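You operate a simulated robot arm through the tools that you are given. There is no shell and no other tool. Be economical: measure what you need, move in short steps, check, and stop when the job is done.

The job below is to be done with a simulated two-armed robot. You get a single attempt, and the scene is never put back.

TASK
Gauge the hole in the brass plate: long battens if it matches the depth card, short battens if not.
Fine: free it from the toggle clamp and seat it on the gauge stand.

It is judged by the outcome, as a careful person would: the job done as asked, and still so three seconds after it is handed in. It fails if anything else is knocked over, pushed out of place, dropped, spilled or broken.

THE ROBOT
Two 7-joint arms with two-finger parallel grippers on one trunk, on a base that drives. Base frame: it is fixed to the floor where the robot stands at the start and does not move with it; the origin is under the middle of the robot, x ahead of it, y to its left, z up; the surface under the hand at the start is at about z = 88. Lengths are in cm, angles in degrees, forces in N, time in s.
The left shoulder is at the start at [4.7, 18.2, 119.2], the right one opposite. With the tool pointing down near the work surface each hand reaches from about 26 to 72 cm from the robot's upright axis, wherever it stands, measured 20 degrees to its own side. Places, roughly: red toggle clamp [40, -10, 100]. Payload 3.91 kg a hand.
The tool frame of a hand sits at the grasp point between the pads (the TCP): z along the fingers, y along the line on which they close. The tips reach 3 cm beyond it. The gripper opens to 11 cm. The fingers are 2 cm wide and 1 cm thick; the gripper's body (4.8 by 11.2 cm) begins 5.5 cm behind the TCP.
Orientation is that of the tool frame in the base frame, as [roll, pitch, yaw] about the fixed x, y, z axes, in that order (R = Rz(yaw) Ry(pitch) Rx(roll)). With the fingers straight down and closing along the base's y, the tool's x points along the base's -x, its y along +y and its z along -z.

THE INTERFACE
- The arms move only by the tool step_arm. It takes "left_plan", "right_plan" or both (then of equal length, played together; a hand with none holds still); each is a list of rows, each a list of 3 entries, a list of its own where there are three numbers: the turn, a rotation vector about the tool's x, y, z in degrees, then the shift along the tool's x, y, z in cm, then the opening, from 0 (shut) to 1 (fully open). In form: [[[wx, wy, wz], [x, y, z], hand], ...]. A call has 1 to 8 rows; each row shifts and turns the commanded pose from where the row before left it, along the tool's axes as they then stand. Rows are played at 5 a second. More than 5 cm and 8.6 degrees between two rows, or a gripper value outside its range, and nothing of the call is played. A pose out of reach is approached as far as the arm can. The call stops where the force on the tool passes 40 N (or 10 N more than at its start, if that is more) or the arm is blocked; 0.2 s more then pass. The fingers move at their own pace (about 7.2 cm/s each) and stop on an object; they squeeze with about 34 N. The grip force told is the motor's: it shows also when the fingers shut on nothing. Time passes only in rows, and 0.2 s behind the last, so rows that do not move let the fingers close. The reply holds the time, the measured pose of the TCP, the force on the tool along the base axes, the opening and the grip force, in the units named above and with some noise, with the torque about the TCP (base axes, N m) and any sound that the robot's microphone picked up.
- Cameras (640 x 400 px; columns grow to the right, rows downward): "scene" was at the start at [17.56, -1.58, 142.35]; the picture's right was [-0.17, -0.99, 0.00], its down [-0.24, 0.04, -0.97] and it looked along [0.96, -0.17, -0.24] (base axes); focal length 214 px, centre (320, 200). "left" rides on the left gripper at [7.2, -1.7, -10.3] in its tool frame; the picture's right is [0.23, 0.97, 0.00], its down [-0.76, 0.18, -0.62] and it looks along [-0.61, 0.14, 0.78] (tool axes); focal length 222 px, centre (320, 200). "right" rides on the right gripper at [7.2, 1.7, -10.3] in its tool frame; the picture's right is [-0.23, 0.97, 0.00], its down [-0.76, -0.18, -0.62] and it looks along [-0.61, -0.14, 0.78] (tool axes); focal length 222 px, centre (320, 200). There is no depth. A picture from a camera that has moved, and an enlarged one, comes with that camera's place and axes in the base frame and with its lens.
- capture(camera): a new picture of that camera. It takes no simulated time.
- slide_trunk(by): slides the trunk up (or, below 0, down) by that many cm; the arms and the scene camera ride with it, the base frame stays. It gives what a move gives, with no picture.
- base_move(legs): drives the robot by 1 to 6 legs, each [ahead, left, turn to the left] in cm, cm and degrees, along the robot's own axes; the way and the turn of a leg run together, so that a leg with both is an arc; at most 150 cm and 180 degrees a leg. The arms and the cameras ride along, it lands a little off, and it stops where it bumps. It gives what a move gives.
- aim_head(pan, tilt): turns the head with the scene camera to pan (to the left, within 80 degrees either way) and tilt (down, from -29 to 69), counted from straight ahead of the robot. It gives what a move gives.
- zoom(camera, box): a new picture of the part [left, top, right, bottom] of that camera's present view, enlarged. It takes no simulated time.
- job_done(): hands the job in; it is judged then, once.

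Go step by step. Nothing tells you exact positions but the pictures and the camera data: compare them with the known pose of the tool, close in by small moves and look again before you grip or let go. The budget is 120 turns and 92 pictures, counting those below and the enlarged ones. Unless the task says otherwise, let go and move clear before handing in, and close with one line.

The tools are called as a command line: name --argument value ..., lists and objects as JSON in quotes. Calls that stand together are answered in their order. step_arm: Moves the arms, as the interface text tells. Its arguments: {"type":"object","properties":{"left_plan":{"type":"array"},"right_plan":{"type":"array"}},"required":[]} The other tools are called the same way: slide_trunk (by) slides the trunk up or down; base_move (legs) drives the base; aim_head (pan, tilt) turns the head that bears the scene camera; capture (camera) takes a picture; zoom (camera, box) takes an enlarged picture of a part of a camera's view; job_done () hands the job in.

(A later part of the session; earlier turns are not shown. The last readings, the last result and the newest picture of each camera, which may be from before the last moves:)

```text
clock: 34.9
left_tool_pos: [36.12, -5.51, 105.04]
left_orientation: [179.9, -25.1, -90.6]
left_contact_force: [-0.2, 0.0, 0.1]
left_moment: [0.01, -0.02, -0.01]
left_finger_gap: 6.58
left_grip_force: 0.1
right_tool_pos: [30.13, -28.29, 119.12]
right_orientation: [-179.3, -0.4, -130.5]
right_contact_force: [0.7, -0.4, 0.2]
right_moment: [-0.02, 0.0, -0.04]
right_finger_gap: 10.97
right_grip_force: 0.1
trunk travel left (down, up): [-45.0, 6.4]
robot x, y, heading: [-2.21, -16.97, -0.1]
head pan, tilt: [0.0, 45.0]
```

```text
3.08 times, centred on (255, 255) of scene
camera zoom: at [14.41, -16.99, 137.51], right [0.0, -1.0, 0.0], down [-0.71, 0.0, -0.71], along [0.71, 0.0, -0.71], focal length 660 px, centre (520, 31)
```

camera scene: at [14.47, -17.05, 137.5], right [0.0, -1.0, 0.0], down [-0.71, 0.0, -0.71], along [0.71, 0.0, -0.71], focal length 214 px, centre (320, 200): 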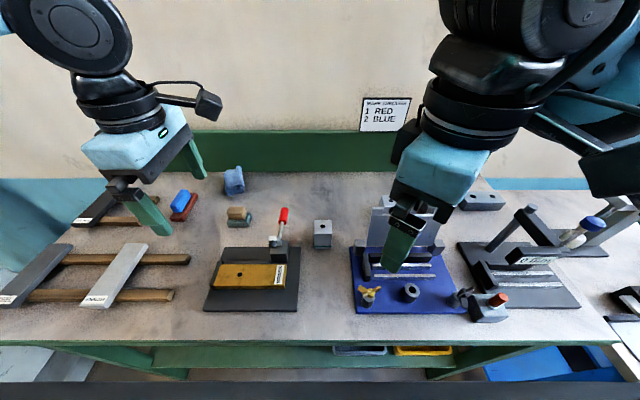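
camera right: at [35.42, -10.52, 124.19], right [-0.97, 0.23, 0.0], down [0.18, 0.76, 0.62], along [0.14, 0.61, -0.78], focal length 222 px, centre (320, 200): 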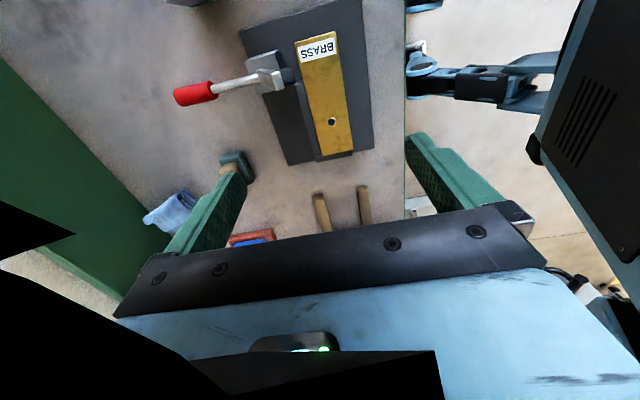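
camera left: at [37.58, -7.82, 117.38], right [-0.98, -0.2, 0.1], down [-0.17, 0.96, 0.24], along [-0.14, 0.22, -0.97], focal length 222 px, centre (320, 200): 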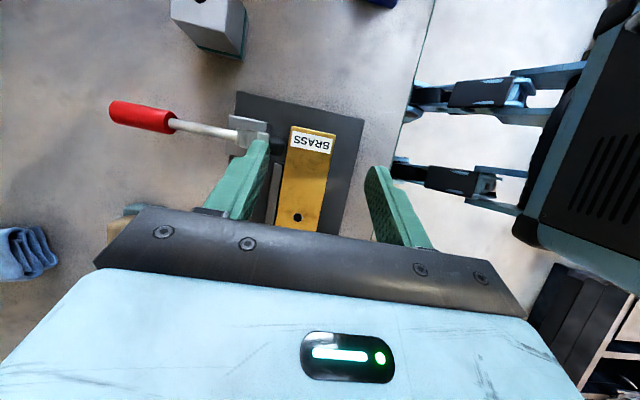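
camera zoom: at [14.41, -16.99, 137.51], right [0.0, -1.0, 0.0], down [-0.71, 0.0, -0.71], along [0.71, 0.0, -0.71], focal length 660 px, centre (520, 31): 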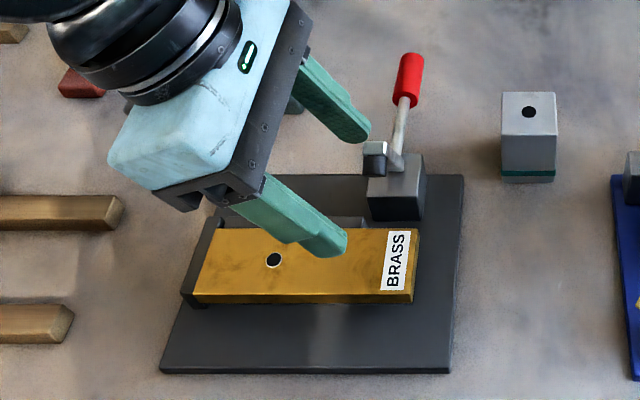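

Vertical descent would clip the raised clamp arm, so I'll approach along the leaning tool axis from the left.

step_arm --left_plan '[[[0, 0, 0], [-4.55, 0, -2], 0.55], [[0, 0, 0], [0, 0, 3], 0.55], [[0, 0, 0], [0, 0, 3], 0.55], [[0, 0, 0], [0, 0, 2.5], 0.55], [[0, 0, 0], [0, 0, 0], 0.55]]'

zoom --camera "scene" --box '[180, 190, 330, 320]'

zoom --camera "left" --box '[200, 70, 440, 250]'

```text
clock: 36.1
left_tool_pos: [36.12, -4.14, 97.11]
left_orientation: [-180.0, -25.0, -90.6]
left_contact_force: [-0.1, -0.3, -0.5]
left_moment: [-0.02, 0.0, 0.02]
left_finger_gap: 6.02
left_grip_force: 0.0
right_tool_pos: [30.17, -28.4, 119.05]
right_orientation: [-179.2, -0.4, -130.6]
right_contact_force: [-0.3, 0.3, -0.1]
right_moment: [-0.03, 0.05, -0.01]
right_finger_gap: 10.99
right_grip_force: 0.0
trunk travel left (down, up): [-45.0, 6.4]
robot x, y, heading: [-2.02, -17.17, 0.0]
head pan, tilt: [0.0, 45.0]
```

```text
3.08 times, centred on (255, 255) of scene
camera zoom: at [14.43, -17.1, 137.51], right [0.0, -1.0, 0.0], down [-0.71, 0.0, -0.71], along [0.71, 0.0, -0.71], focal length 660 px, centre (520, 31)
```

zoom: 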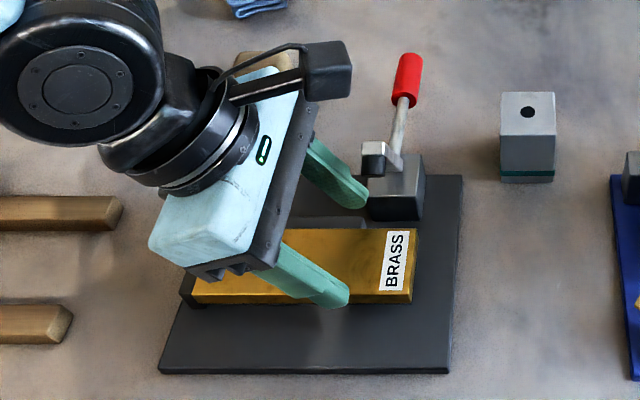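

```text
2.22 times, centred on (320, 160) of left
camera zoom: at [37.71, -6.51, 109.53], right [-0.98, -0.2, 0.1], down [-0.17, 0.96, 0.24], along [-0.14, 0.22, -0.97], focal length 494 px, centre (320, 289)
```

zoom: 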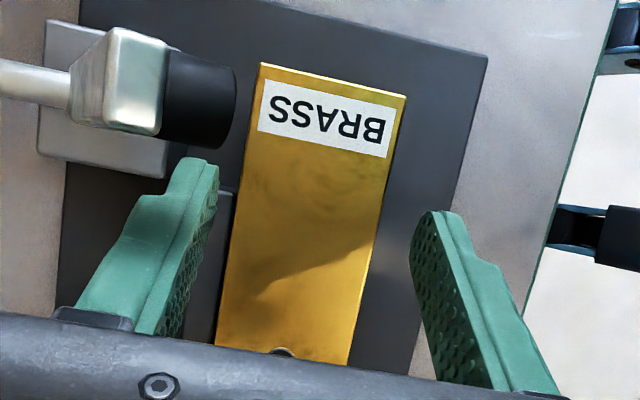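

step_arm --left_plan '[[[0, 0, 0], [0.35, -0.05, 1.3], 0.55], [[0, 0, 0], [0, 0, 1.3], 0.55], [[0, 0, 0], [0, 0, 1.0], 0.55], [[0, 0, 0], [0, 0, 0], 0.55]]'

zoom --camera "left" --box '[200, 70, 440, 250]'

zoom --camera "scene" --box '[200, 210, 300, 310]'

```text
clock: 37.1
left_tool_pos: [36.11, -5.98, 94.09]
left_orientation: [-180.0, -25.1, -90.7]
left_contact_force: [-1.0, 0.1, 0.4]
left_moment: [-0.02, 0.03, 0.01]
left_finger_gap: 6.06
left_grip_force: 0.1
right_tool_pos: [30.17, -28.26, 119.16]
right_orientation: [-179.2, -0.6, -130.6]
right_contact_force: [0.4, 0.4, 0.9]
right_moment: [-0.04, 0.01, 0.02]
right_finger_gap: 10.98
right_grip_force: 0.1
trunk travel left (down, up): [-45.0, 6.4]
robot x, y, heading: [-1.89, -17.2, 0.0]
head pan, tilt: [0.0, 45.0]
```

```text
2.22 times, centred on (320, 160) of left
camera zoom: at [37.71, -8.27, 106.45], right [-0.98, -0.2, 0.1], down [-0.17, 0.96, 0.24], along [-0.14, 0.22, -0.97], focal length 494 px, centre (320, 289)
```

zoom: 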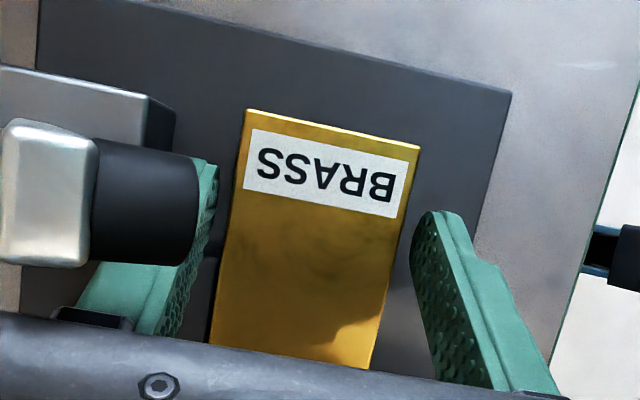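

```text
4.00 times, centred on (250, 260) of scene
camera zoom: at [14.45, -17.06, 137.51], right [0.0, -1.0, 0.0], down [-0.71, 0.0, -0.71], along [0.71, 0.0, -0.71], focal length 858 px, centre (600, -40)
```

zoom: 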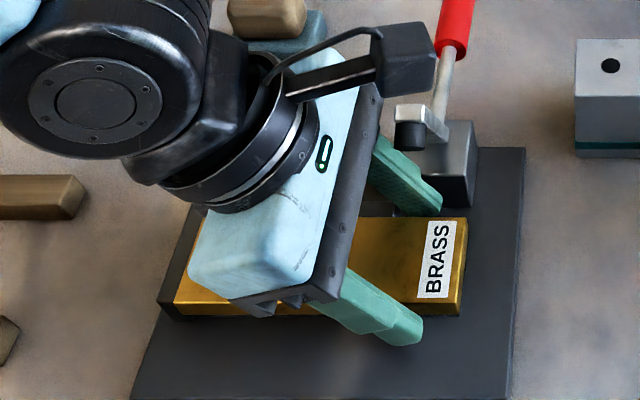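

Fingers are well placed on both sides. Gripping now.

step_arm --left_plan '[[[0, 0, 0], [0, 0, 0], 0], [[0, 0, 0], [0, 0, 0], 0], [[0, 0, 0], [0, 0, 0], 0]]'

step_arm --left_plan '[[[0, 0, 0], [0.13, 0, -0.27], 0], [[0, 0, 0], [0.13, 0, -0.27], 0], [[0, 0, 0], [0, 0, 0], 0]]'

zoom --camera "scene" --box '[200, 210, 300, 310]'

```text
clock: 37.9
left_tool_pos: [36.12, -6.06, 94.14]
left_orientation: [-180.0, -25.1, -90.5]
left_contact_force: [1.1, 0.3, 1.8]
left_moment: [0.0, -0.19, 0.12]
left_finger_gap: 4.97
left_grip_force: 34.1
right_tool_pos: [30.25, -28.39, 119.11]
right_orientation: [-179.3, -0.5, -130.6]
right_contact_force: [0.1, 0.2, -0.4]
right_moment: [-0.01, -0.02, 0.01]
right_finger_gap: 10.99
right_grip_force: 0.0
trunk travel left (down, up): [-45.0, 6.4]
robot x, y, heading: [-2.0, -17.0, 0.1]
head pan, tilt: [0.0, 45.0]
```

```text
clock: 38.7
left_tool_pos: [36.09, -5.94, 94.61]
left_orientation: [179.9, -24.9, -90.4]
left_contact_force: [-0.8, -1.2, -9.2]
left_moment: [-0.46, 0.0, 0.08]
left_finger_gap: 4.97
left_grip_force: 34.2
right_tool_pos: [30.29, -28.37, 119.01]
right_orientation: [-179.1, -0.6, -130.4]
right_contact_force: [0.1, 0.0, 0.6]
right_moment: [0.04, -0.02, -0.01]
right_finger_gap: 11.01
right_grip_force: 0.1
trunk travel left (down, up): [-45.0, 6.4]
robot x, y, heading: [-1.92, -17.1, -0.1]
head pan, tilt: [0.0, 45.0]
```

```text
4.00 times, centred on (250, 260) of scene
camera zoom: at [14.52, -17.04, 137.49], right [0.0, -1.0, 0.0], down [-0.71, 0.0, -0.71], along [0.71, 0.0, -0.71], focal length 858 px, centre (600, -40)
```

zoom: 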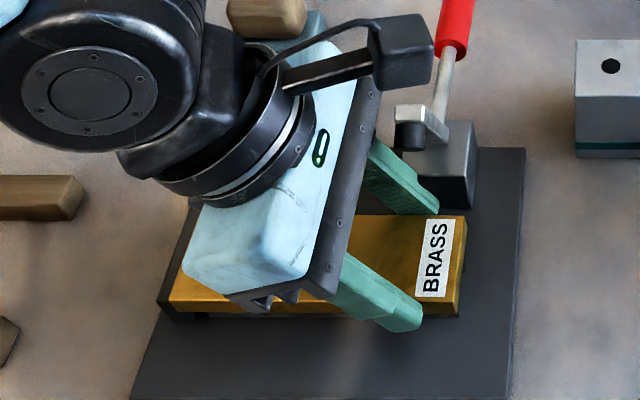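

The plate (~1 kg) is held. I'll slide it forward out of the rail and from under the clamp foot, then set it down on the base plate.

step_arm --left_plan '[[[0, 0, 0], [0, 1.3, 0], 0], [[0, 0, 0], [0, 1.3, 0], 0], [[0, 0, 0], [0, 1.2, 0], 0], [[0, 0, 0], [0, 0, 0], 0]]'

zoom --camera "scene" --box '[180, 210, 310, 320]'

```text
clock: 39.7
left_tool_pos: [32.37, -5.91, 94.84]
left_orientation: [179.8, -25.1, -90.7]
left_contact_force: [0.5, -3.2, -7.7]
left_moment: [-0.33, -0.03, -0.1]
left_finger_gap: 4.98
left_grip_force: 33.4
right_tool_pos: [30.24, -28.29, 119.1]
right_orientation: [-179.3, -0.6, -130.6]
right_contact_force: [0.4, -0.2, -0.4]
right_moment: [-0.02, -0.04, 0.0]
right_finger_gap: 10.99
right_grip_force: 0.0
trunk travel left (down, up): [-45.0, 6.4]
robot x, y, heading: [-2.04, -17.41, -0.1]
head pan, tilt: [0.0, 45.0]
```

```text
3.64 times, centred on (245, 265) of scene
camera zoom: at [14.52, -17.08, 137.5], right [0.0, -1.0, 0.0], down [-0.71, 0.0, -0.71], along [0.71, 0.0, -0.71], focal length 780 px, centre (593, -36)
```

zoom: 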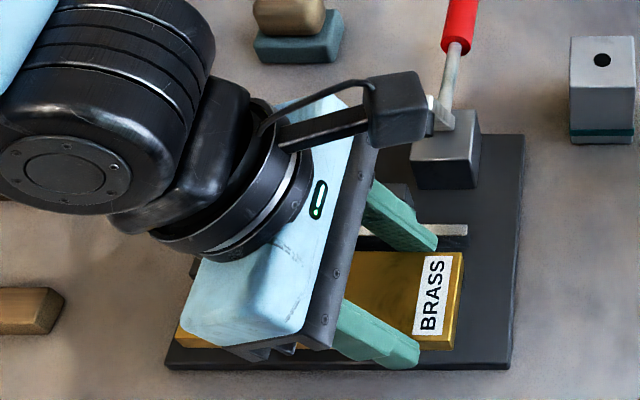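

I see the plate sat on rails. I'll shift it forward and right so it can lie flat on the base plate in front of the rails, with my fingers clear of them.

step_arm --left_plan '[[[0, 0, 0], [0.21, 0, -0.45], 0], [[0, 0, 0], [1.36, 0.35, 0.63], 0], [[0, 0, 0], [1.36, 0.35, 0.63], 0], [[0, 0, 0], [1.36, 0.35, 0.63], 0], [[0, 0, 0], [0, 0, 0], 0]]'

capture --camera "scene"

zoom --camera "left" --box '[160, 30, 480, 250]'

```text
clock: 40.9
left_tool_pos: [33.68, -8.38, 96.3]
left_orientation: [179.7, -25.2, -90.6]
left_contact_force: [0.3, 0.9, -9.6]
left_moment: [-0.4, 0.01, 0.06]
left_finger_gap: 5.01
left_grip_force: 34.2
left hand out of reach, approached as far as the arm can: row 2, 3, 4
right_tool_pos: [30.3, -28.24, 119.18]
right_orientation: [-179.2, -0.5, -130.6]
right_contact_force: [0.6, 0.0, 0.1]
right_moment: [-0.01, 0.01, 0.01]
right_finger_gap: 10.99
right_grip_force: 0.1
trunk travel left (down, up): [-45.0, 6.4]
robot x, y, heading: [-1.96, -17.12, 0.1]
head pan, tilt: [0.0, 45.0]
```

```text
53 pictures are left
camera scene: at [14.51, -17.03, 137.5], right [0.0, -1.0, 0.0], down [-0.71, 0.0, -0.71], along [0.71, 0.0, -0.71], focal length 214 px, centre (320, 200)
```

scene: 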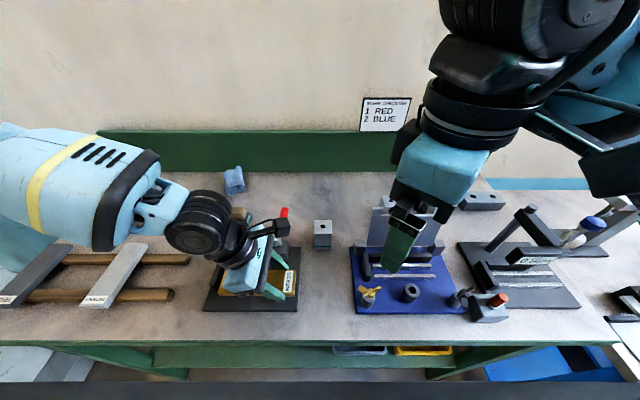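

```text
1.82 times, centred on (320, 140) of left
camera zoom: at [35.36, -10.71, 108.78], right [-0.98, -0.19, 0.1], down [-0.16, 0.96, 0.24], along [-0.14, 0.22, -0.97], focal length 404 px, centre (320, 309)
```

zoom: 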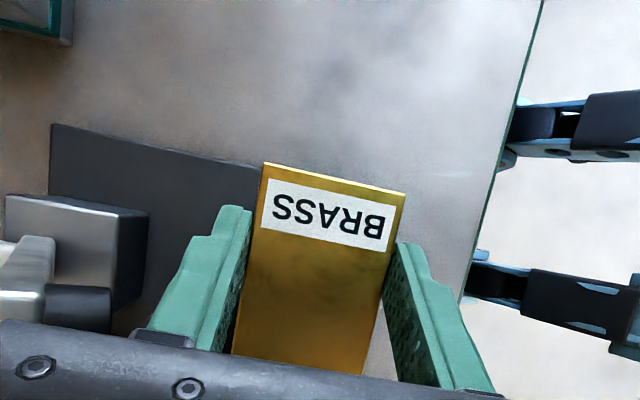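

The left arm is too close to the body for that. I'll lift slightly and back the base off 7 cm, then continue.

step_arm --left_plan '[[[0, 0, 0], [0.6, 0, -1.3], 0], [[0, 0, 0], [0, 0, 0], 0]]'

base_move --legs '[[-7, 0, 0]]'

step_arm --left_plan '[[[0, 0, 0], [0, -1.5, 0], 0], [[0, 0, 0], [0, -1.5, 0], 0], [[0, 0, 0], [0, 0, 0], 0]]'

```text
clock: 41.5
left_tool_pos: [33.82, -8.37, 97.91]
left_orientation: [179.9, -25.0, -90.5]
left_contact_force: [0.4, 0.2, -8.7]
left_moment: [-0.39, 0.03, 0.01]
left_finger_gap: 4.99
left_grip_force: 34.2
right_tool_pos: [30.31, -28.29, 119.1]
right_orientation: [-179.3, -0.6, -130.5]
right_contact_force: [0.0, -0.9, -0.2]
right_moment: [-0.02, 0.0, 0.0]
right_finger_gap: 10.98
right_grip_force: 0.1
trunk travel left (down, up): [-45.0, 6.4]
robot x, y, heading: [-1.87, -17.21, 0.1]
head pan, tilt: [0.0, 45.0]
```

```text
clock: 42.5
left_tool_pos: [26.75, -8.4, 97.91]
left_orientation: [-179.9, -24.9, -90.5]
left_contact_force: [-0.8, 0.2, -9.7]
left_moment: [-0.4, 0.03, 0.01]
left_finger_gap: 4.97
left_grip_force: 34.4
right_tool_pos: [23.29, -28.33, 119.05]
right_orientation: [-179.2, -0.5, -130.5]
right_contact_force: [-1.0, 0.2, 0.8]
right_moment: [0.0, -0.04, 0.0]
right_finger_gap: 10.98
right_grip_force: 0.0
trunk travel left (down, up): [-45.0, 6.4]
robot x, y, heading: [-8.74, -16.98, -0.1]
head pan, tilt: [0.0, 45.0]
```

```text
clock: 43.3
left_tool_pos: [29.84, -8.46, 97.72]
left_orientation: [179.8, -25.0, -90.5]
left_contact_force: [-1.1, 0.2, -9.4]
left_moment: [-0.36, -0.01, -0.01]
left_finger_gap: 4.98
left_grip_force: 34.4
right_tool_pos: [23.35, -28.32, 119.06]
right_orientation: [-179.1, -0.6, -130.5]
right_contact_force: [0.2, -0.5, -0.2]
right_moment: [0.02, 0.02, -0.01]
right_finger_gap: 11.02
right_grip_force: 0.1
trunk travel left (down, up): [-45.0, 6.4]
robot x, y, heading: [-9.05, -17.16, -0.1]
head pan, tilt: [0.0, 45.0]
```

step_arm --left_plan '[[[0, 0, 0], [1.77, -1.5, 0.82], 0], [[0, 0, 0], [-0.42, 0, 0.91], 0], [[0, 0, 0], [-0.42, 0, 0.91], 0], [[0, 0, 0], [-0.3, 0, 0.6], 0], [[0, 0, 0], [0, 0, 0], 0]]'

zoom --camera "scene" --box '[180, 180, 340, 320]'

zoom --camera "left" --box '[160, 30, 480, 250]'

```text
clock: 44.5
left_tool_pos: [31.32, -10.41, 95.21]
left_orientation: [179.9, -25.1, -90.5]
left_contact_force: [0.0, -0.2, -9.3]
left_moment: [-0.41, 0.0, 0.0]
left_finger_gap: 4.98
left_grip_force: 34.1
right_tool_pos: [23.43, -28.48, 119.17]
right_orientation: [-179.2, -0.6, -130.6]
right_contact_force: [-0.4, 0.1, 0.7]
right_moment: [-0.02, 0.02, -0.02]
right_finger_gap: 10.99
right_grip_force: 0.0
trunk travel left (down, up): [-45.0, 6.4]
robot x, y, heading: [-9.0, -17.16, 0.2]
head pan, tilt: [0.0, 45.0]
```

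```text
2.86 times, centred on (260, 250) of scene
camera zoom: at [7.58, -17.04, 137.5], right [0.0, -1.0, 0.0], down [-0.71, 0.0, -0.71], along [0.71, 0.0, -0.71], focal length 613 px, centre (491, 57)
```

zoom: 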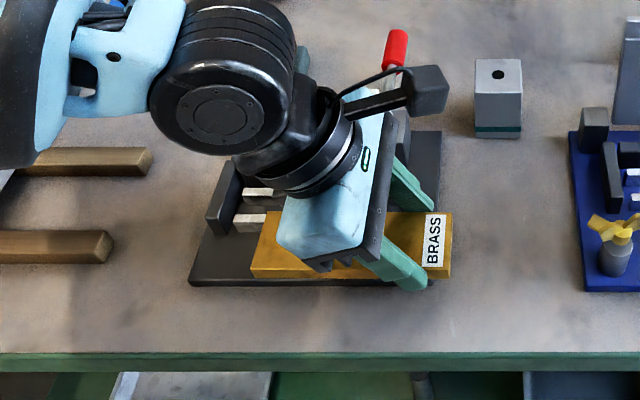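

```text
1.82 times, centred on (320, 140) of left
camera zoom: at [32.91, -12.72, 107.52], right [-0.98, -0.2, 0.1], down [-0.17, 0.96, 0.24], along [-0.14, 0.22, -0.97], focal length 404 px, centre (320, 309)
```

zoom: 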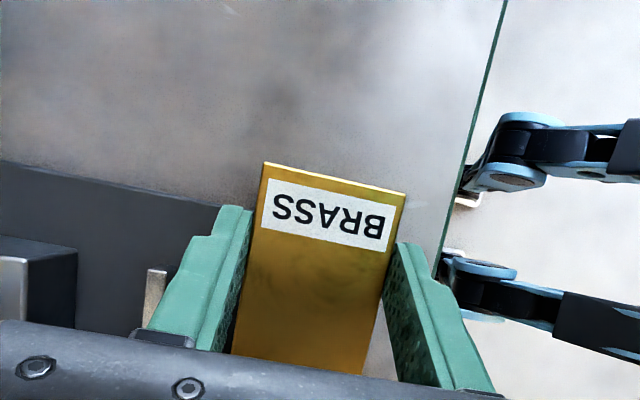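

step_arm --left_plan '[[[0, 0, 0], [-0.17, 0, 0.36], 0], [[0, 0, 0], [-0.17, 0, 0.36], 0], [[0, 0, 0], [-0.17, 0, 0.36], 0], [[0, 0, 0], [0, 0, 0], 0]]'

step_arm --left_plan '[[[0, 0, 0], [-0.13, 0, 0.27], 0], [[0, 0, 0], [-0.13, 0, 0.27], 0], [[0, 0, 0], [0, 0, 0], 0]]'

```text
clock: 45.5
left_tool_pos: [31.31, -10.35, 93.9]
left_orientation: [-180.0, -25.0, -90.6]
left_contact_force: [0.5, -0.5, -9.6]
left_moment: [-0.35, 0.02, 0.0]
left_finger_gap: 4.99
left_grip_force: 34.0
right_tool_pos: [23.33, -28.42, 119.07]
right_orientation: [-179.1, -0.6, -130.5]
right_contact_force: [0.2, 0.0, 0.8]
right_moment: [0.01, 0.01, 0.02]
right_finger_gap: 11.0
right_grip_force: 0.0
trunk travel left (down, up): [-45.0, 6.4]
robot x, y, heading: [-9.17, -17.5, -0.2]
head pan, tilt: [0.0, 45.0]
```

```text
clock: 46.3
left_tool_pos: [31.29, -10.48, 93.36]
left_orientation: [179.9, -25.0, -90.4]
left_contact_force: [0.6, -0.6, -9.0]
left_moment: [-0.36, 0.03, 0.02]
left_finger_gap: 4.98
left_grip_force: 34.6
right_tool_pos: [23.35, -28.35, 119.06]
right_orientation: [-179.2, -0.6, -130.5]
right_contact_force: [1.1, 1.0, 0.0]
right_moment: [0.01, 0.01, -0.04]
right_finger_gap: 10.98
right_grip_force: 0.0
trunk travel left (down, up): [-45.0, 6.4]
robot x, y, heading: [-8.76, -17.01, -0.2]
head pan, tilt: [0.0, 45.0]
```

step_arm --left_plan '[[[0, 0, 0], [-0.1, 0, 0.22], 0], [[0, 0, 0], [-0.1, 0, 0.22], 0], [[0, 0, 0], [0, 0, 0], 0]]'

zoom --camera "scene" --box '[200, 210, 310, 310]'

```text
clock: 47.1
left_tool_pos: [31.28, -10.48, 92.78]
left_orientation: [-180.0, -25.0, -90.5]
left_contact_force: [-0.8, -0.5, -9.0]
left_moment: [-0.4, 0.03, 0.01]
left_finger_gap: 4.98
left_grip_force: 33.8
right_tool_pos: [23.49, -28.36, 119.03]
right_orientation: [-179.2, -0.6, -130.5]
right_contact_force: [-0.1, -0.9, 0.1]
right_moment: [-0.01, 0.0, -0.01]
right_finger_gap: 11.01
right_grip_force: 0.0
trunk travel left (down, up): [-45.0, 6.4]
robot x, y, heading: [-8.92, -17.48, -0.2]
head pan, tilt: [0.0, 45.0]
```

```text
4.00 times, centred on (255, 260) of scene
camera zoom: at [7.59, -17.04, 137.5], right [0.0, -1.0, 0.0], down [-0.71, 0.0, -0.71], along [0.71, 0.0, -0.71], focal length 858 px, centre (580, -40)
```

zoom: 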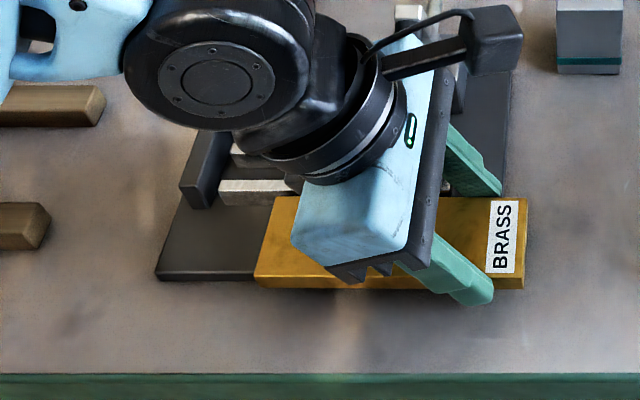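

step_arm --left_plan '[[[0, 0, 0], [-0.1, 0, 0.2], 0], [[0, 0, 0], [-0.1, 0, 0.2], 0], [[0, 0, 0], [0, 0, 0], 0]]'

step_arm --left_plan '[[[0, 0, 0], [-0.1, 0, 0.2], 0], [[0, 0, 0], [0, 0, 0], 0]]'

```text
clock: 47.9
left_tool_pos: [31.29, -10.34, 92.37]
left_orientation: [179.9, -25.0, -90.5]
left_contact_force: [0.9, 0.6, -8.9]
left_moment: [-0.39, 0.01, -0.02]
left_finger_gap: 4.99
left_grip_force: 34.0
right_tool_pos: [23.27, -28.24, 119.02]
right_orientation: [-179.2, -0.6, -130.5]
right_contact_force: [-0.4, -0.2, -0.8]
right_moment: [-0.05, 0.0, -0.02]
right_finger_gap: 10.99
right_grip_force: 0.0
trunk travel left (down, up): [-45.0, 6.4]
robot x, y, heading: [-8.34, -16.98, 0.1]
head pan, tilt: [0.0, 45.0]
```

```text
clock: 48.5
left_tool_pos: [31.21, -10.46, 92.32]
left_orientation: [-179.9, -25.0, -90.6]
left_contact_force: [0.2, 2.2, 1.6]
left_moment: [0.39, -0.05, -0.06]
left_finger_gap: 4.97
left_grip_force: 34.3
right_tool_pos: [23.31, -28.28, 119.16]
right_orientation: [-179.2, -0.5, -130.5]
right_contact_force: [-0.7, -0.7, 0.7]
right_moment: [-0.02, 0.01, 0.0]
right_finger_gap: 11.01
right_grip_force: 0.0
trunk travel left (down, up): [-45.0, 6.4]
robot x, y, heading: [-9.13, -17.2, -0.3]
head pan, tilt: [0.0, 45.0]
```

The plate has touched down. Release and retreat along the tool axis, then look.

step_arm --left_plan '[[[0, 0, 0], [0, 0, 0], 0.52], [[0, 0, 0], [0, 0, 0], 0.52], [[0, 0, 0], [0, 0, -3], 0.52], [[0, 0, 0], [0, 0, -4], 0.6], [[0, 0, 0], [0, 0, -4], 1], [[0, 0, 0], [-4, 0, -2.5], 1], [[0, 0, 0], [-4, 0, -2.5], 1]]'

zoom --camera "scene" --box '[180, 180, 340, 320]'

```text
clock: 50.1
left_tool_pos: [31.32, 3.64, 103.61]
left_orientation: [-180.0, -25.1, -90.6]
left_contact_force: [1.1, 0.6, -0.3]
left_moment: [-0.03, -0.01, 0.0]
left_finger_gap: 11.01
left_grip_force: 0.1
right_tool_pos: [23.2, -28.35, 119.15]
right_orientation: [-179.2, -0.6, -130.4]
right_contact_force: [-0.1, 0.2, 0.3]
right_moment: [-0.04, 0.02, -0.01]
right_finger_gap: 11.0
right_grip_force: 0.2
trunk travel left (down, up): [-45.0, 6.4]
robot x, y, heading: [-8.57, -16.7, -0.2]
head pan, tilt: [0.0, 45.0]
```

```text
2.86 times, centred on (260, 250) of scene
camera zoom: at [7.47, -16.96, 137.51], right [0.0, -1.0, 0.0], down [-0.71, 0.0, -0.71], along [0.71, 0.0, -0.71], focal length 613 px, centre (491, 57)
```

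zoom: 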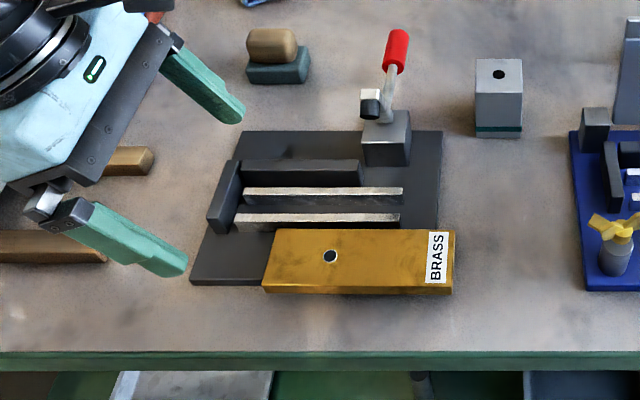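

The plate lies flat on the base plate's front. Next I clear the left hand and turn the right hand to the mirrored pose (yaw +90).

step_arm --left_plan '[[[0, 0, 0], [-3, 0, -3.9], 1], [[0, 0, 0], [-3, 0, -3.9], 1], [[0, 0, 0], [-3, 0, -3.9], 1], [[0, 0, 0], [-3, 0, -3.9], 1], [[0, 0, 0], [-2, 0, -3.9], 1], [[0, 0, 0], [0, 0, -4], 1], [[0, 0, 0], [0, 0, 0], 1], [[0, 0, 0], [0, 0, 0], 1]]' --right_plan '[[[0, 0, 8.4], [0, 0, 0], 1], [[0, 0, 8.4], [0, 0, 0], 1], [[0, 0, 8.4], [0, 0, 0], 1], [[0, 0, 8.4], [0, 0, 0], 1], [[0, 0, 8.4], [0, 0, 0], 1], [[0, 0, 8.4], [0, 0, 0], 1], [[0, 0, 8.4], [0, 0, 0], 1], [[0, 0, 8.4], [0, 0, 0], 1]]'

step_arm --right_plan '[[[0, 0, 8.4], [0, 0, 0], 1], [[0, 0, 8.4], [0, 0, 0], 1], [[0, 0, 8.4], [0, 0, 0], 1], [[0, 0, 8.4], [0, 0, 0], 1], [[0, 0, 8.4], [0, 0, 0], 1], [[0, 0, 8.4], [0, 0, 0], 1], [[0, 0, 8.4], [0, 0, 0], 1], [[0, 0, 8.4], [0, 0, 0], 1]]'

base_move --legs '[[0, 19, 0]]'

capture --camera "scene"

```text
clock: 51.9
left_tool_pos: [31.52, 26.16, 118.85]
left_orientation: [-180.0, -25.0, -90.6]
left_contact_force: [-0.3, 0.1, 0.4]
left_moment: [0.01, 0.03, 0.0]
left_finger_gap: 10.97
left_grip_force: 0.0
right_tool_pos: [23.42, -28.44, 119.15]
right_orientation: [-179.2, 0.6, 162.1]
right_contact_force: [-0.2, -0.1, -0.3]
right_moment: [-0.02, -0.01, -0.01]
right_finger_gap: 10.99
right_grip_force: 0.0
trunk travel left (down, up): [-45.0, 6.4]
robot x, y, heading: [-8.61, -16.82, -0.2]
head pan, tilt: [0.0, 45.0]
```

```text
clock: 53.7
left_tool_pos: [31.59, 26.22, 118.73]
left_orientation: [180.0, -25.0, -90.6]
left_contact_force: [0.1, -0.6, 0.0]
left_moment: [0.0, -0.02, 0.02]
left_finger_gap: 11.01
left_grip_force: 0.1
right_tool_pos: [23.3, -28.33, 119.07]
right_orientation: [179.8, 1.0, 94.9]
right_contact_force: [-0.4, -0.7, -0.4]
right_moment: [0.0, -0.01, -0.04]
right_finger_gap: 11.0
right_grip_force: 0.1
trunk travel left (down, up): [-45.0, 6.4]
robot x, y, heading: [-8.75, -17.29, -0.2]
head pan, tilt: [0.0, 45.0]
```

```text
clock: 56.0
left_tool_pos: [31.43, 45.34, 118.64]
left_orientation: [-180.0, -25.0, -90.5]
left_contact_force: [0.6, -0.4, -0.2]
left_moment: [-0.02, 0.02, -0.01]
left_finger_gap: 10.96
left_grip_force: 0.2
right_tool_pos: [23.36, -9.16, 119.1]
right_orientation: [179.8, 1.0, 95.0]
right_contact_force: [-0.6, -0.7, -0.3]
right_moment: [0.0, 0.02, 0.01]
right_finger_gap: 11.03
right_grip_force: 0.1
trunk travel left (down, up): [-45.0, 6.4]
robot x, y, heading: [-8.7, 1.91, 0.1]
head pan, tilt: [0.0, 45.0]
```

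```text
47 pictures are left
camera scene: at [7.55, 2.07, 137.5], right [0.0, -1.0, 0.0], down [-0.71, 0.0, -0.71], along [0.71, 0.0, -0.71], focal length 214 px, centre (320, 200)
```

scene: 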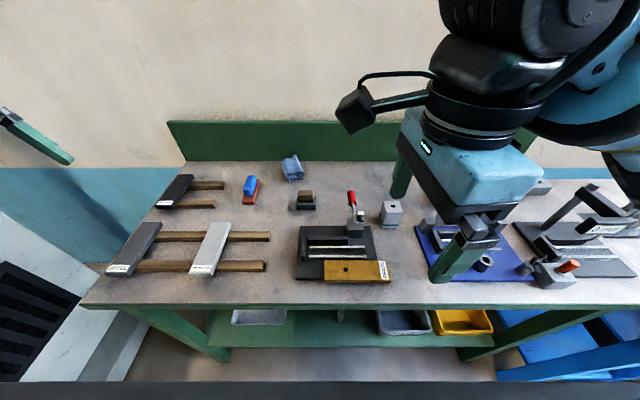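

step_arm --right_plan '[[[0, 0, 5], [0, 2, 0], 1], [[0, 8.6, 0], [0, 2, 0], 1], [[0, 8.6, 0], [0, 2, 0], 1], [[0, 8.6, 0], [0, 1.9, 0], 1], [[0, 0, 0], [-2.64, 0, 4.0], 0.8], [[0, 0, 0], [-2.64, 0, 4.0], 0.56], [[0, 0, 0], [-2.64, 0, 4.0], 0.56], [[0, 0, 0], [-2.64, 0, 4.0], 0.56]]'

zoom --camera "right" --box '[160, 30, 480, 250]'

zoom --camera "scene" --box '[280, 180, 440, 320]'

```text
clock: 57.8
left_tool_pos: [31.39, 45.29, 118.74]
left_orientation: [180.0, -25.0, -90.6]
left_contact_force: [0.6, -0.2, -0.5]
left_moment: [-0.02, 0.01, 0.0]
left_finger_gap: 11.01
left_grip_force: 0.1
right_tool_pos: [31.37, -11.75, 100.25]
right_orientation: [179.7, -24.8, 90.2]
right_contact_force: [-0.6, 0.1, -0.6]
right_moment: [-0.01, -0.03, 0.01]
right_finger_gap: 6.16
right_grip_force: 0.1
trunk travel left (down, up): [-45.0, 6.4]
robot x, y, heading: [-9.02, 2.24, 0.2]
head pan, tilt: [0.0, 45.0]
```

```text
1.82 times, centred on (320, 140) of right
camera zoom: at [33.09, -9.49, 112.66], right [0.97, -0.2, -0.09], down [-0.18, -0.95, 0.24], along [-0.14, -0.22, -0.97], focal length 404 px, centre (320, 309)
```

zoom: 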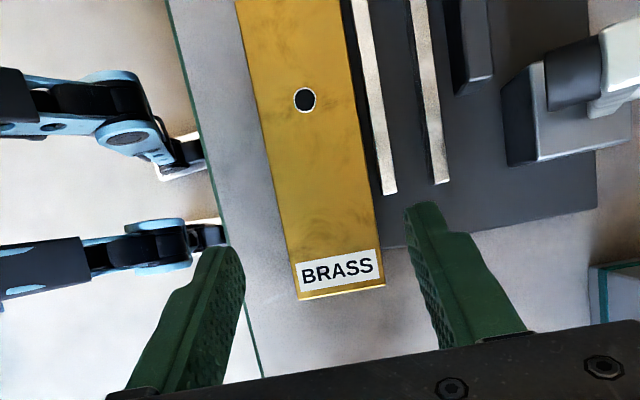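

```text
2.86 times, centred on (360, 250) of scene
camera zoom: at [7.55, 2.03, 137.5], right [0.0, -1.0, 0.0], down [-0.71, 0.0, -0.71], along [0.71, 0.0, -0.71], focal length 613 px, centre (206, 57)
```

zoom: 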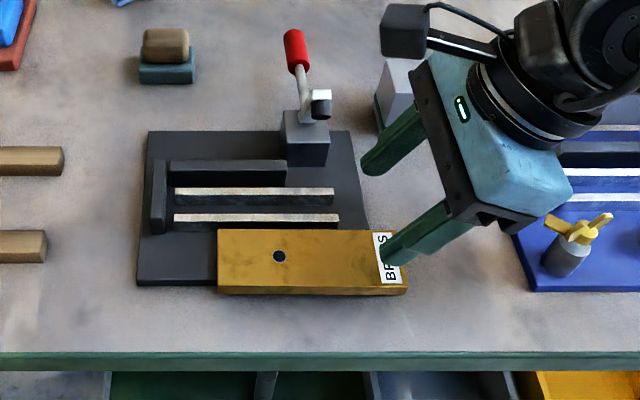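

step_arm --right_plan '[[[0, 0, 0], [-1.2, -0.1, 2.4], 0.56], [[0, 0, 0], [-1.2, 0, 2.4], 0.56], [[0, 0, 0], [-1.0, 0, 2.05], 0.56], [[0, 0, 0], [0, 0, 0], 0.56]]'

zoom --camera "right" --box '[160, 30, 480, 250]'

step_arm --right_plan '[[[0, 0, 0], [0, 0, 0], 0], [[0, 0, 0], [0, 0, 0], 0], [[0, 0, 0], [0, 0, 0], 0]]'

```text
clock: 58.8
left_tool_pos: [31.54, 45.31, 118.71]
left_orientation: [180.0, -25.0, -90.5]
left_contact_force: [-0.1, -0.7, -0.2]
left_moment: [0.05, 0.01, -0.03]
left_finger_gap: 10.99
left_grip_force: 0.1
right_tool_pos: [31.26, -12.15, 92.43]
right_orientation: [179.7, -24.9, 90.2]
right_contact_force: [-0.1, -0.7, 0.2]
right_moment: [-0.01, 0.01, 0.02]
right_finger_gap: 6.17
right_grip_force: 0.0
trunk travel left (down, up): [-45.0, 6.4]
robot x, y, heading: [-8.78, 2.01, -0.2]
head pan, tilt: [0.0, 45.0]
```

```text
1.82 times, centred on (320, 140) of right
camera zoom: at [33.0, -9.71, 105.02], right [0.97, -0.2, -0.09], down [-0.18, -0.95, 0.24], along [-0.14, -0.22, -0.97], focal length 404 px, centre (320, 309)
```

zoom: 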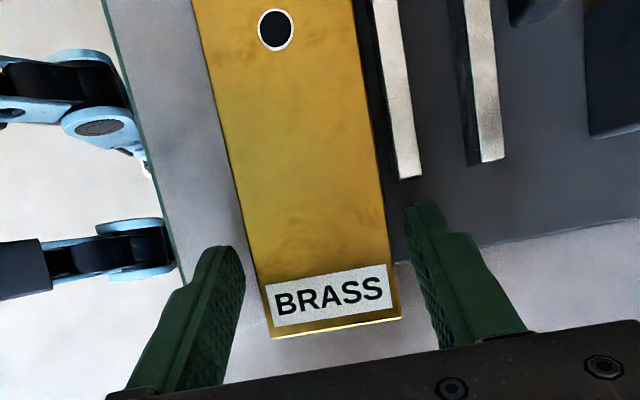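

```text
clock: 59.6
left_tool_pos: [31.58, 45.42, 118.69]
left_orientation: [180.0, -25.0, -90.5]
left_contact_force: [-0.3, 0.5, -1.1]
left_moment: [0.02, -0.01, -0.02]
left_finger_gap: 11.01
left_grip_force: 0.0
right_tool_pos: [31.21, -12.06, 92.51]
right_orientation: [179.8, -24.9, 90.2]
right_contact_force: [0.9, 0.0, 0.4]
right_moment: [0.09, -0.04, -0.22]
right_finger_gap: 4.98
right_grip_force: 33.3
trunk travel left (down, up): [-45.0, 6.4]
robot x, y, heading: [-8.82, 2.16, 0.2]
head pan, tilt: [0.0, 45.0]
```

Gripped. Lift high and drive right toward the gauge stand.

step_arm --right_plan '[[[0, 0, 0], [0.42, 0, -0.9], 0], [[0, 0, 0], [0.85, 0, -1.8], 0], [[0, 0, 0], [1.9, 0, -4], 0], [[0, 0, 0], [1.9, 0, -4], 0], [[0, 0, 0], [1.9, 0, -4], 0], [[0, 0, 0], [1.9, 0, -4], 0], [[0, 0, 0], [0, 0, 0], 0]]'

base_move --legs '[[0, -30, 0]]'

aim_head --pan -35 --tilt 40

capture --camera "scene"

```text
clock: 61.2
left_tool_pos: [31.62, 45.3, 118.77]
left_orientation: [-179.9, -25.0, -90.5]
left_contact_force: [0.0, -0.8, -0.2]
left_moment: [0.0, -0.02, 0.02]
left_finger_gap: 11.01
left_grip_force: 0.0
right_tool_pos: [31.04, -11.87, 113.17]
right_orientation: [179.8, -24.8, 90.2]
right_contact_force: [-0.2, 0.2, -9.2]
right_moment: [-0.53, 0.03, 0.02]
right_finger_gap: 5.0
right_grip_force: 33.9
trunk travel left (down, up): [-45.0, 6.4]
robot x, y, heading: [-9.17, 1.97, 0.1]
head pan, tilt: [0.0, 45.0]
```

```text
clock: 64.4
left_tool_pos: [31.66, 15.46, 118.71]
left_orientation: [-180.0, -25.0, -90.5]
left_contact_force: [0.9, 0.0, 0.1]
left_moment: [-0.02, -0.01, 0.01]
left_finger_gap: 11.0
left_grip_force: 0.1
right_tool_pos: [31.13, -41.8, 113.24]
right_orientation: [180.0, -24.9, 90.1]
right_contact_force: [0.6, 0.1, -8.9]
right_moment: [-0.55, 0.01, -0.01]
right_finger_gap: 4.99
right_grip_force: 34.2
trunk travel left (down, up): [-45.0, 6.4]
robot x, y, heading: [-9.26, -27.45, -0.1]
head pan, tilt: [0.0, 45.0]
```

```text
clock: 65.4
left_tool_pos: [31.65, 15.46, 118.88]
left_orientation: [180.0, -25.1, -90.6]
left_contact_force: [0.0, -0.1, 0.0]
left_moment: [0.01, 0.01, 0.01]
left_finger_gap: 11.0
left_grip_force: 0.1
right_tool_pos: [31.12, -41.79, 113.18]
right_orientation: [179.7, -24.8, 90.0]
right_contact_force: [-0.6, 0.5, -9.8]
right_moment: [-0.53, -0.01, 0.02]
right_finger_gap: 4.97
right_grip_force: 33.7
trunk travel left (down, up): [-45.0, 6.4]
robot x, y, heading: [-9.17, -27.49, 0.0]
head pan, tilt: [-35.0, 40.0]
```

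```text
43 pictures are left
camera scene: at [6.39, -32.59, 138.22], right [-0.58, -0.82, 0.0], down [-0.53, 0.37, -0.77], along [0.63, -0.44, -0.64], focal length 214 px, centre (320, 200)
```

scene: 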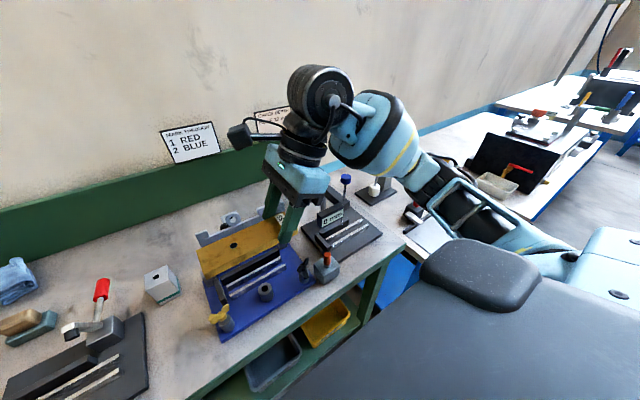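

zoom --camera "scene" --box '[280, 160, 440, 290]'

```text
3.08 times, centred on (360, 225) of scene
camera zoom: at [6.39, -32.59, 138.22], right [-0.58, -0.82, 0.0], down [-0.53, 0.37, -0.77], along [0.63, -0.44, -0.64], focal length 660 px, centre (197, 123)
```

zoom: 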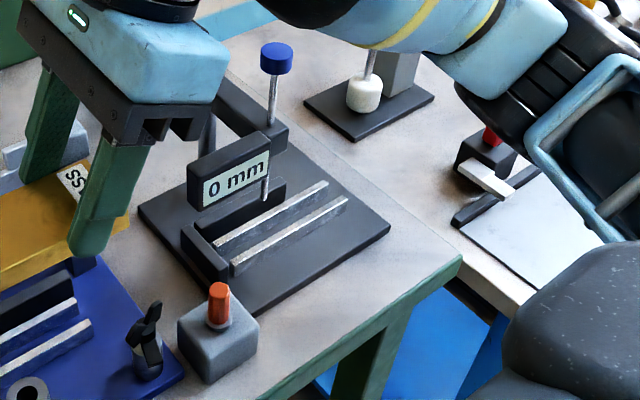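

The probe tip is at about z=96, display bottom ~102, so the seated plate (top ~92.5) slides in beneath from the front right. I'll raise a bit more and drive 20 cm further right.

step_arm --right_plan '[[[0, 0, 0], [1.27, 0, -2.72], 0], [[0, 0, 0], [0, 0, 0], 0]]'

base_move --legs '[[0, -20, 0]]'

aim_head --pan -20 --tilt 45

capture --camera "scene"

```text
clock: 66.0
left_tool_pos: [31.73, 15.39, 118.69]
left_orientation: [-179.9, -25.0, -90.6]
left_contact_force: [-0.6, -0.3, 0.2]
left_moment: [0.01, 0.01, 0.01]
left_finger_gap: 11.02
left_grip_force: 0.0
right_tool_pos: [31.14, -41.7, 116.13]
right_orientation: [179.8, -24.8, 90.0]
right_contact_force: [-0.1, -0.9, -9.4]
right_moment: [-0.53, -0.02, 0.02]
right_finger_gap: 5.0
right_grip_force: 34.2
trunk travel left (down, up): [-45.0, 6.4]
robot x, y, heading: [-8.84, -27.92, -0.2]
head pan, tilt: [-35.0, 40.0]
```

```text
clock: 68.4
left_tool_pos: [31.56, -4.65, 118.75]
left_orientation: [-180.0, -25.0, -90.7]
left_contact_force: [-0.9, 0.4, 0.2]
left_moment: [-0.01, 0.03, 0.0]
left_finger_gap: 11.03
left_grip_force: 0.1
right_tool_pos: [30.98, -61.95, 116.1]
right_orientation: [179.8, -24.7, 90.1]
right_contact_force: [0.1, 0.8, -9.8]
right_moment: [-0.52, -0.02, -0.02]
right_finger_gap: 4.99
right_grip_force: 34.7
trunk travel left (down, up): [-45.0, 6.4]
robot x, y, heading: [-8.69, -47.94, -0.5]
head pan, tilt: [-35.0, 40.0]
```

```text
clock: 69.2
left_tool_pos: [31.58, -4.64, 118.67]
left_orientation: [-180.0, -25.0, -90.6]
left_contact_force: [-0.4, -0.1, -1.1]
left_moment: [0.0, -0.04, -0.02]
left_finger_gap: 10.97
left_grip_force: 0.0
right_tool_pos: [30.95, -61.89, 116.14]
right_orientation: [179.7, -24.8, 90.1]
right_contact_force: [0.1, 0.0, -8.9]
right_moment: [-0.53, 0.02, -0.01]
right_finger_gap: 4.95
right_grip_force: 34.0
trunk travel left (down, up): [-45.0, 6.4]
robot x, y, heading: [-8.83, -48.07, -0.4]
head pan, tilt: [-20.0, 45.0]
```

```text
41 pictures are left
camera scene: at [7.01, -50.67, 137.5], right [-0.35, -0.94, 0.0], down [-0.66, 0.24, -0.71], along [0.66, -0.24, -0.71], focal length 214 px, centre (320, 200)
```

scene: 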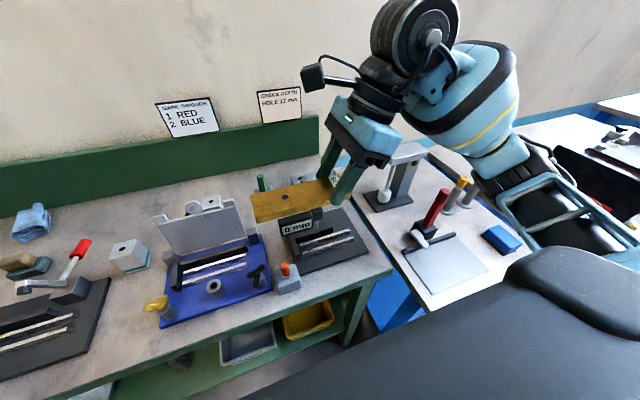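

step_arm --right_plan '[[[0, 0, 0], [-3.02, -0.4, -1.41], 0], [[0, 0, 0], [-3.02, -0.4, -1.41], 0], [[0, 0, 0], [-3.02, -0.3, -1.41], 0], [[0, 0, 0], [-1.7, 0, 3.65], 0], [[0, 0, 0], [0, 0, 0], 0]]'

capture --camera "scene"

```text
clock: 70.4
left_tool_pos: [31.6, -4.69, 118.76]
left_orientation: [180.0, -25.0, -90.6]
left_contact_force: [-0.1, -0.3, 0.2]
left_moment: [0.02, 0.03, -0.01]
left_finger_gap: 10.99
left_grip_force: 0.1
right_tool_pos: [29.88, -71.89, 112.21]
right_orientation: [179.9, -24.8, 90.1]
right_contact_force: [0.2, 0.9, -9.6]
right_moment: [-0.49, 0.0, 0.0]
right_finger_gap: 4.96
right_grip_force: 33.9
trunk travel left (down, up): [-45.0, 6.4]
robot x, y, heading: [-9.17, -47.93, 0.0]
head pan, tilt: [-20.0, 45.0]
```

```text
40 pictures are left
camera scene: at [6.99, -50.65, 137.5], right [-0.34, -0.94, 0.0], down [-0.66, 0.24, -0.71], along [0.66, -0.24, -0.71], focal length 214 px, centre (320, 200)
```

scene: 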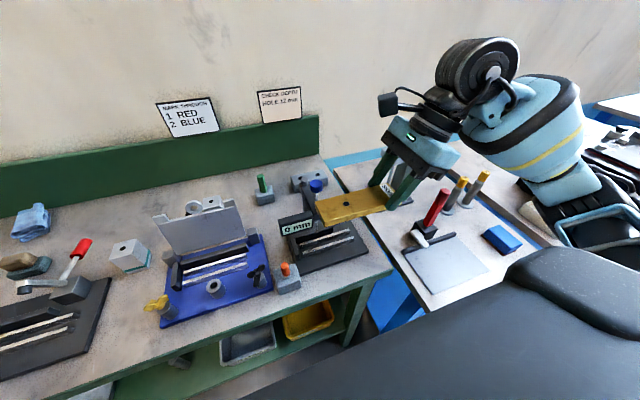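

Lowering the plate in front of the stage, to the right of the orange gadget.

step_arm --right_plan '[[[0, 0, 0], [-1.6, 0, 3.45], 0], [[0, 0, 0], [-1.6, 0, 3.45], 0], [[0, 0, 0], [-1.6, 0, 3.45], 0], [[0, 0, 0], [-1.6, 0, 3.45], 0], [[0, 0, 0], [0, 0, 0], 0]]'

zoom --camera "scene" --box '[250, 160, 440, 290]'

capture --camera "right"

```text
clock: 71.6
left_tool_pos: [31.52, -4.69, 118.78]
left_orientation: [-180.0, -25.0, -90.6]
left_contact_force: [-0.4, -0.6, 0.1]
left_moment: [-0.02, -0.03, 0.0]
left_finger_gap: 10.95
left_grip_force: 0.1
right_tool_pos: [30.01, -71.78, 96.9]
right_orientation: [179.8, -24.9, 90.1]
right_contact_force: [0.5, 0.3, -9.9]
right_moment: [-0.55, 0.0, 0.03]
right_finger_gap: 4.98
right_grip_force: 33.9
trunk travel left (down, up): [-45.0, 6.4]
robot x, y, heading: [-8.88, -47.53, -0.2]
head pan, tilt: [-20.0, 45.0]
```

```text
3.08 times, centred on (345, 225) of scene
camera zoom: at [7.0, -50.66, 137.5], right [-0.34, -0.94, 0.0], down [-0.66, 0.24, -0.71], along [0.66, -0.24, -0.71], focal length 660 px, centre (243, 123)
```

zoom: 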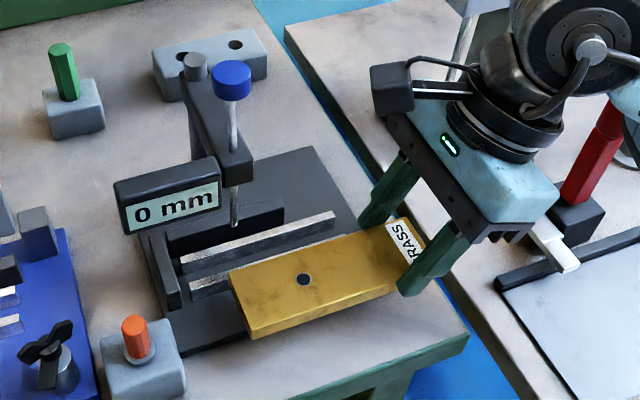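

```text
38 pictures are left
camera right: at [31.74, -69.57, 109.4], right [0.97, -0.21, -0.09], down [-0.18, -0.95, 0.25], along [-0.14, -0.22, -0.97], focal length 222 px, centre (320, 200)
```

right: 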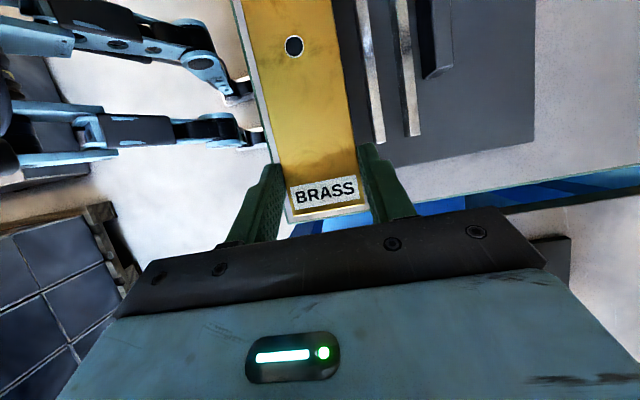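

The stage matches the clamp fixture's layout (shifted −60.9 in y): seated TCP ≈ (36.1, −68.5). I'll lower a bit and slide in toward the back, staying a bit right of the stop.

step_arm --right_plan '[[[0, 0, 0], [-0.72, 0, 1.54], 0], [[0, 0, 0], [0, 1.5, 0], 0], [[0, 0, 0], [0, 1.5, 0], 0], [[0, 0, 0], [0, 1.5, 0], 0], [[0, 0, 0], [0, 1.0, 0], 0], [[0, 0, 0], [0, 0, 0], 0]]'

zoom --camera "scene" --box '[280, 180, 410, 280]'

zoom --camera "right" --box '[220, 0, 500, 220]'

```text
clock: 73.0
left_tool_pos: [31.49, -4.71, 118.71]
left_orientation: [179.9, -25.0, -90.6]
left_contact_force: [0.0, -0.1, -0.7]
left_moment: [0.0, -0.03, 0.0]
left_finger_gap: 11.04
left_grip_force: 0.0
right_tool_pos: [35.46, -71.9, 95.19]
right_orientation: [179.8, -24.7, 90.1]
right_contact_force: [-0.7, -0.5, -8.9]
right_moment: [-0.5, -0.02, 0.0]
right_finger_gap: 4.96
right_grip_force: 33.9
trunk travel left (down, up): [-45.0, 6.4]
robot x, y, heading: [-9.14, -47.72, -0.4]
head pan, tilt: [-20.0, 45.0]
```

```text
4.00 times, centred on (345, 230) of scene
camera zoom: at [7.0, -50.69, 137.5], right [-0.34, -0.94, 0.0], down [-0.66, 0.24, -0.71], along [0.66, -0.24, -0.71], focal length 858 px, centre (220, 80)
```

zoom: 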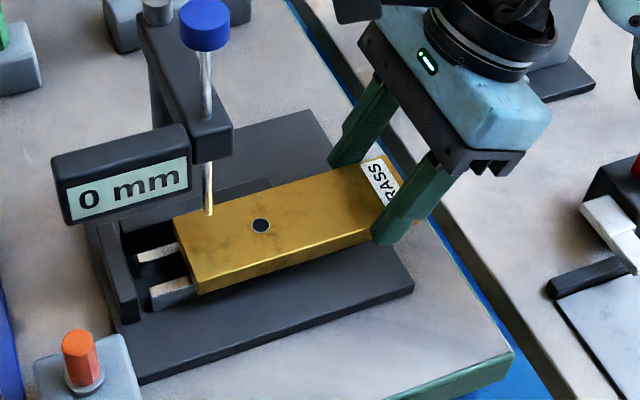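

```text
1.82 times, centred on (360, 110) of right
camera zoom: at [37.22, -69.57, 107.73], right [0.97, -0.21, -0.09], down [-0.18, -0.95, 0.25], along [-0.14, -0.22, -0.96], focal length 404 px, centre (247, 364)
```

zoom: 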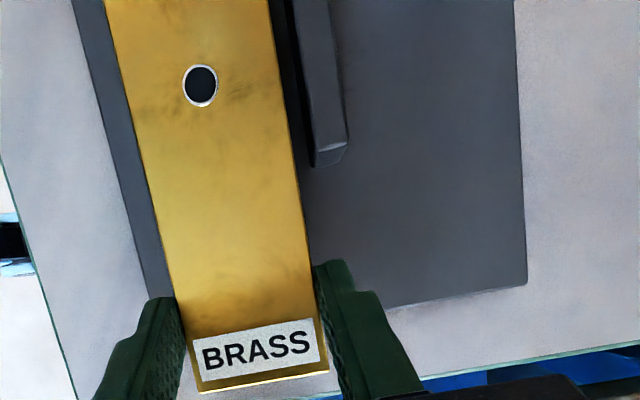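

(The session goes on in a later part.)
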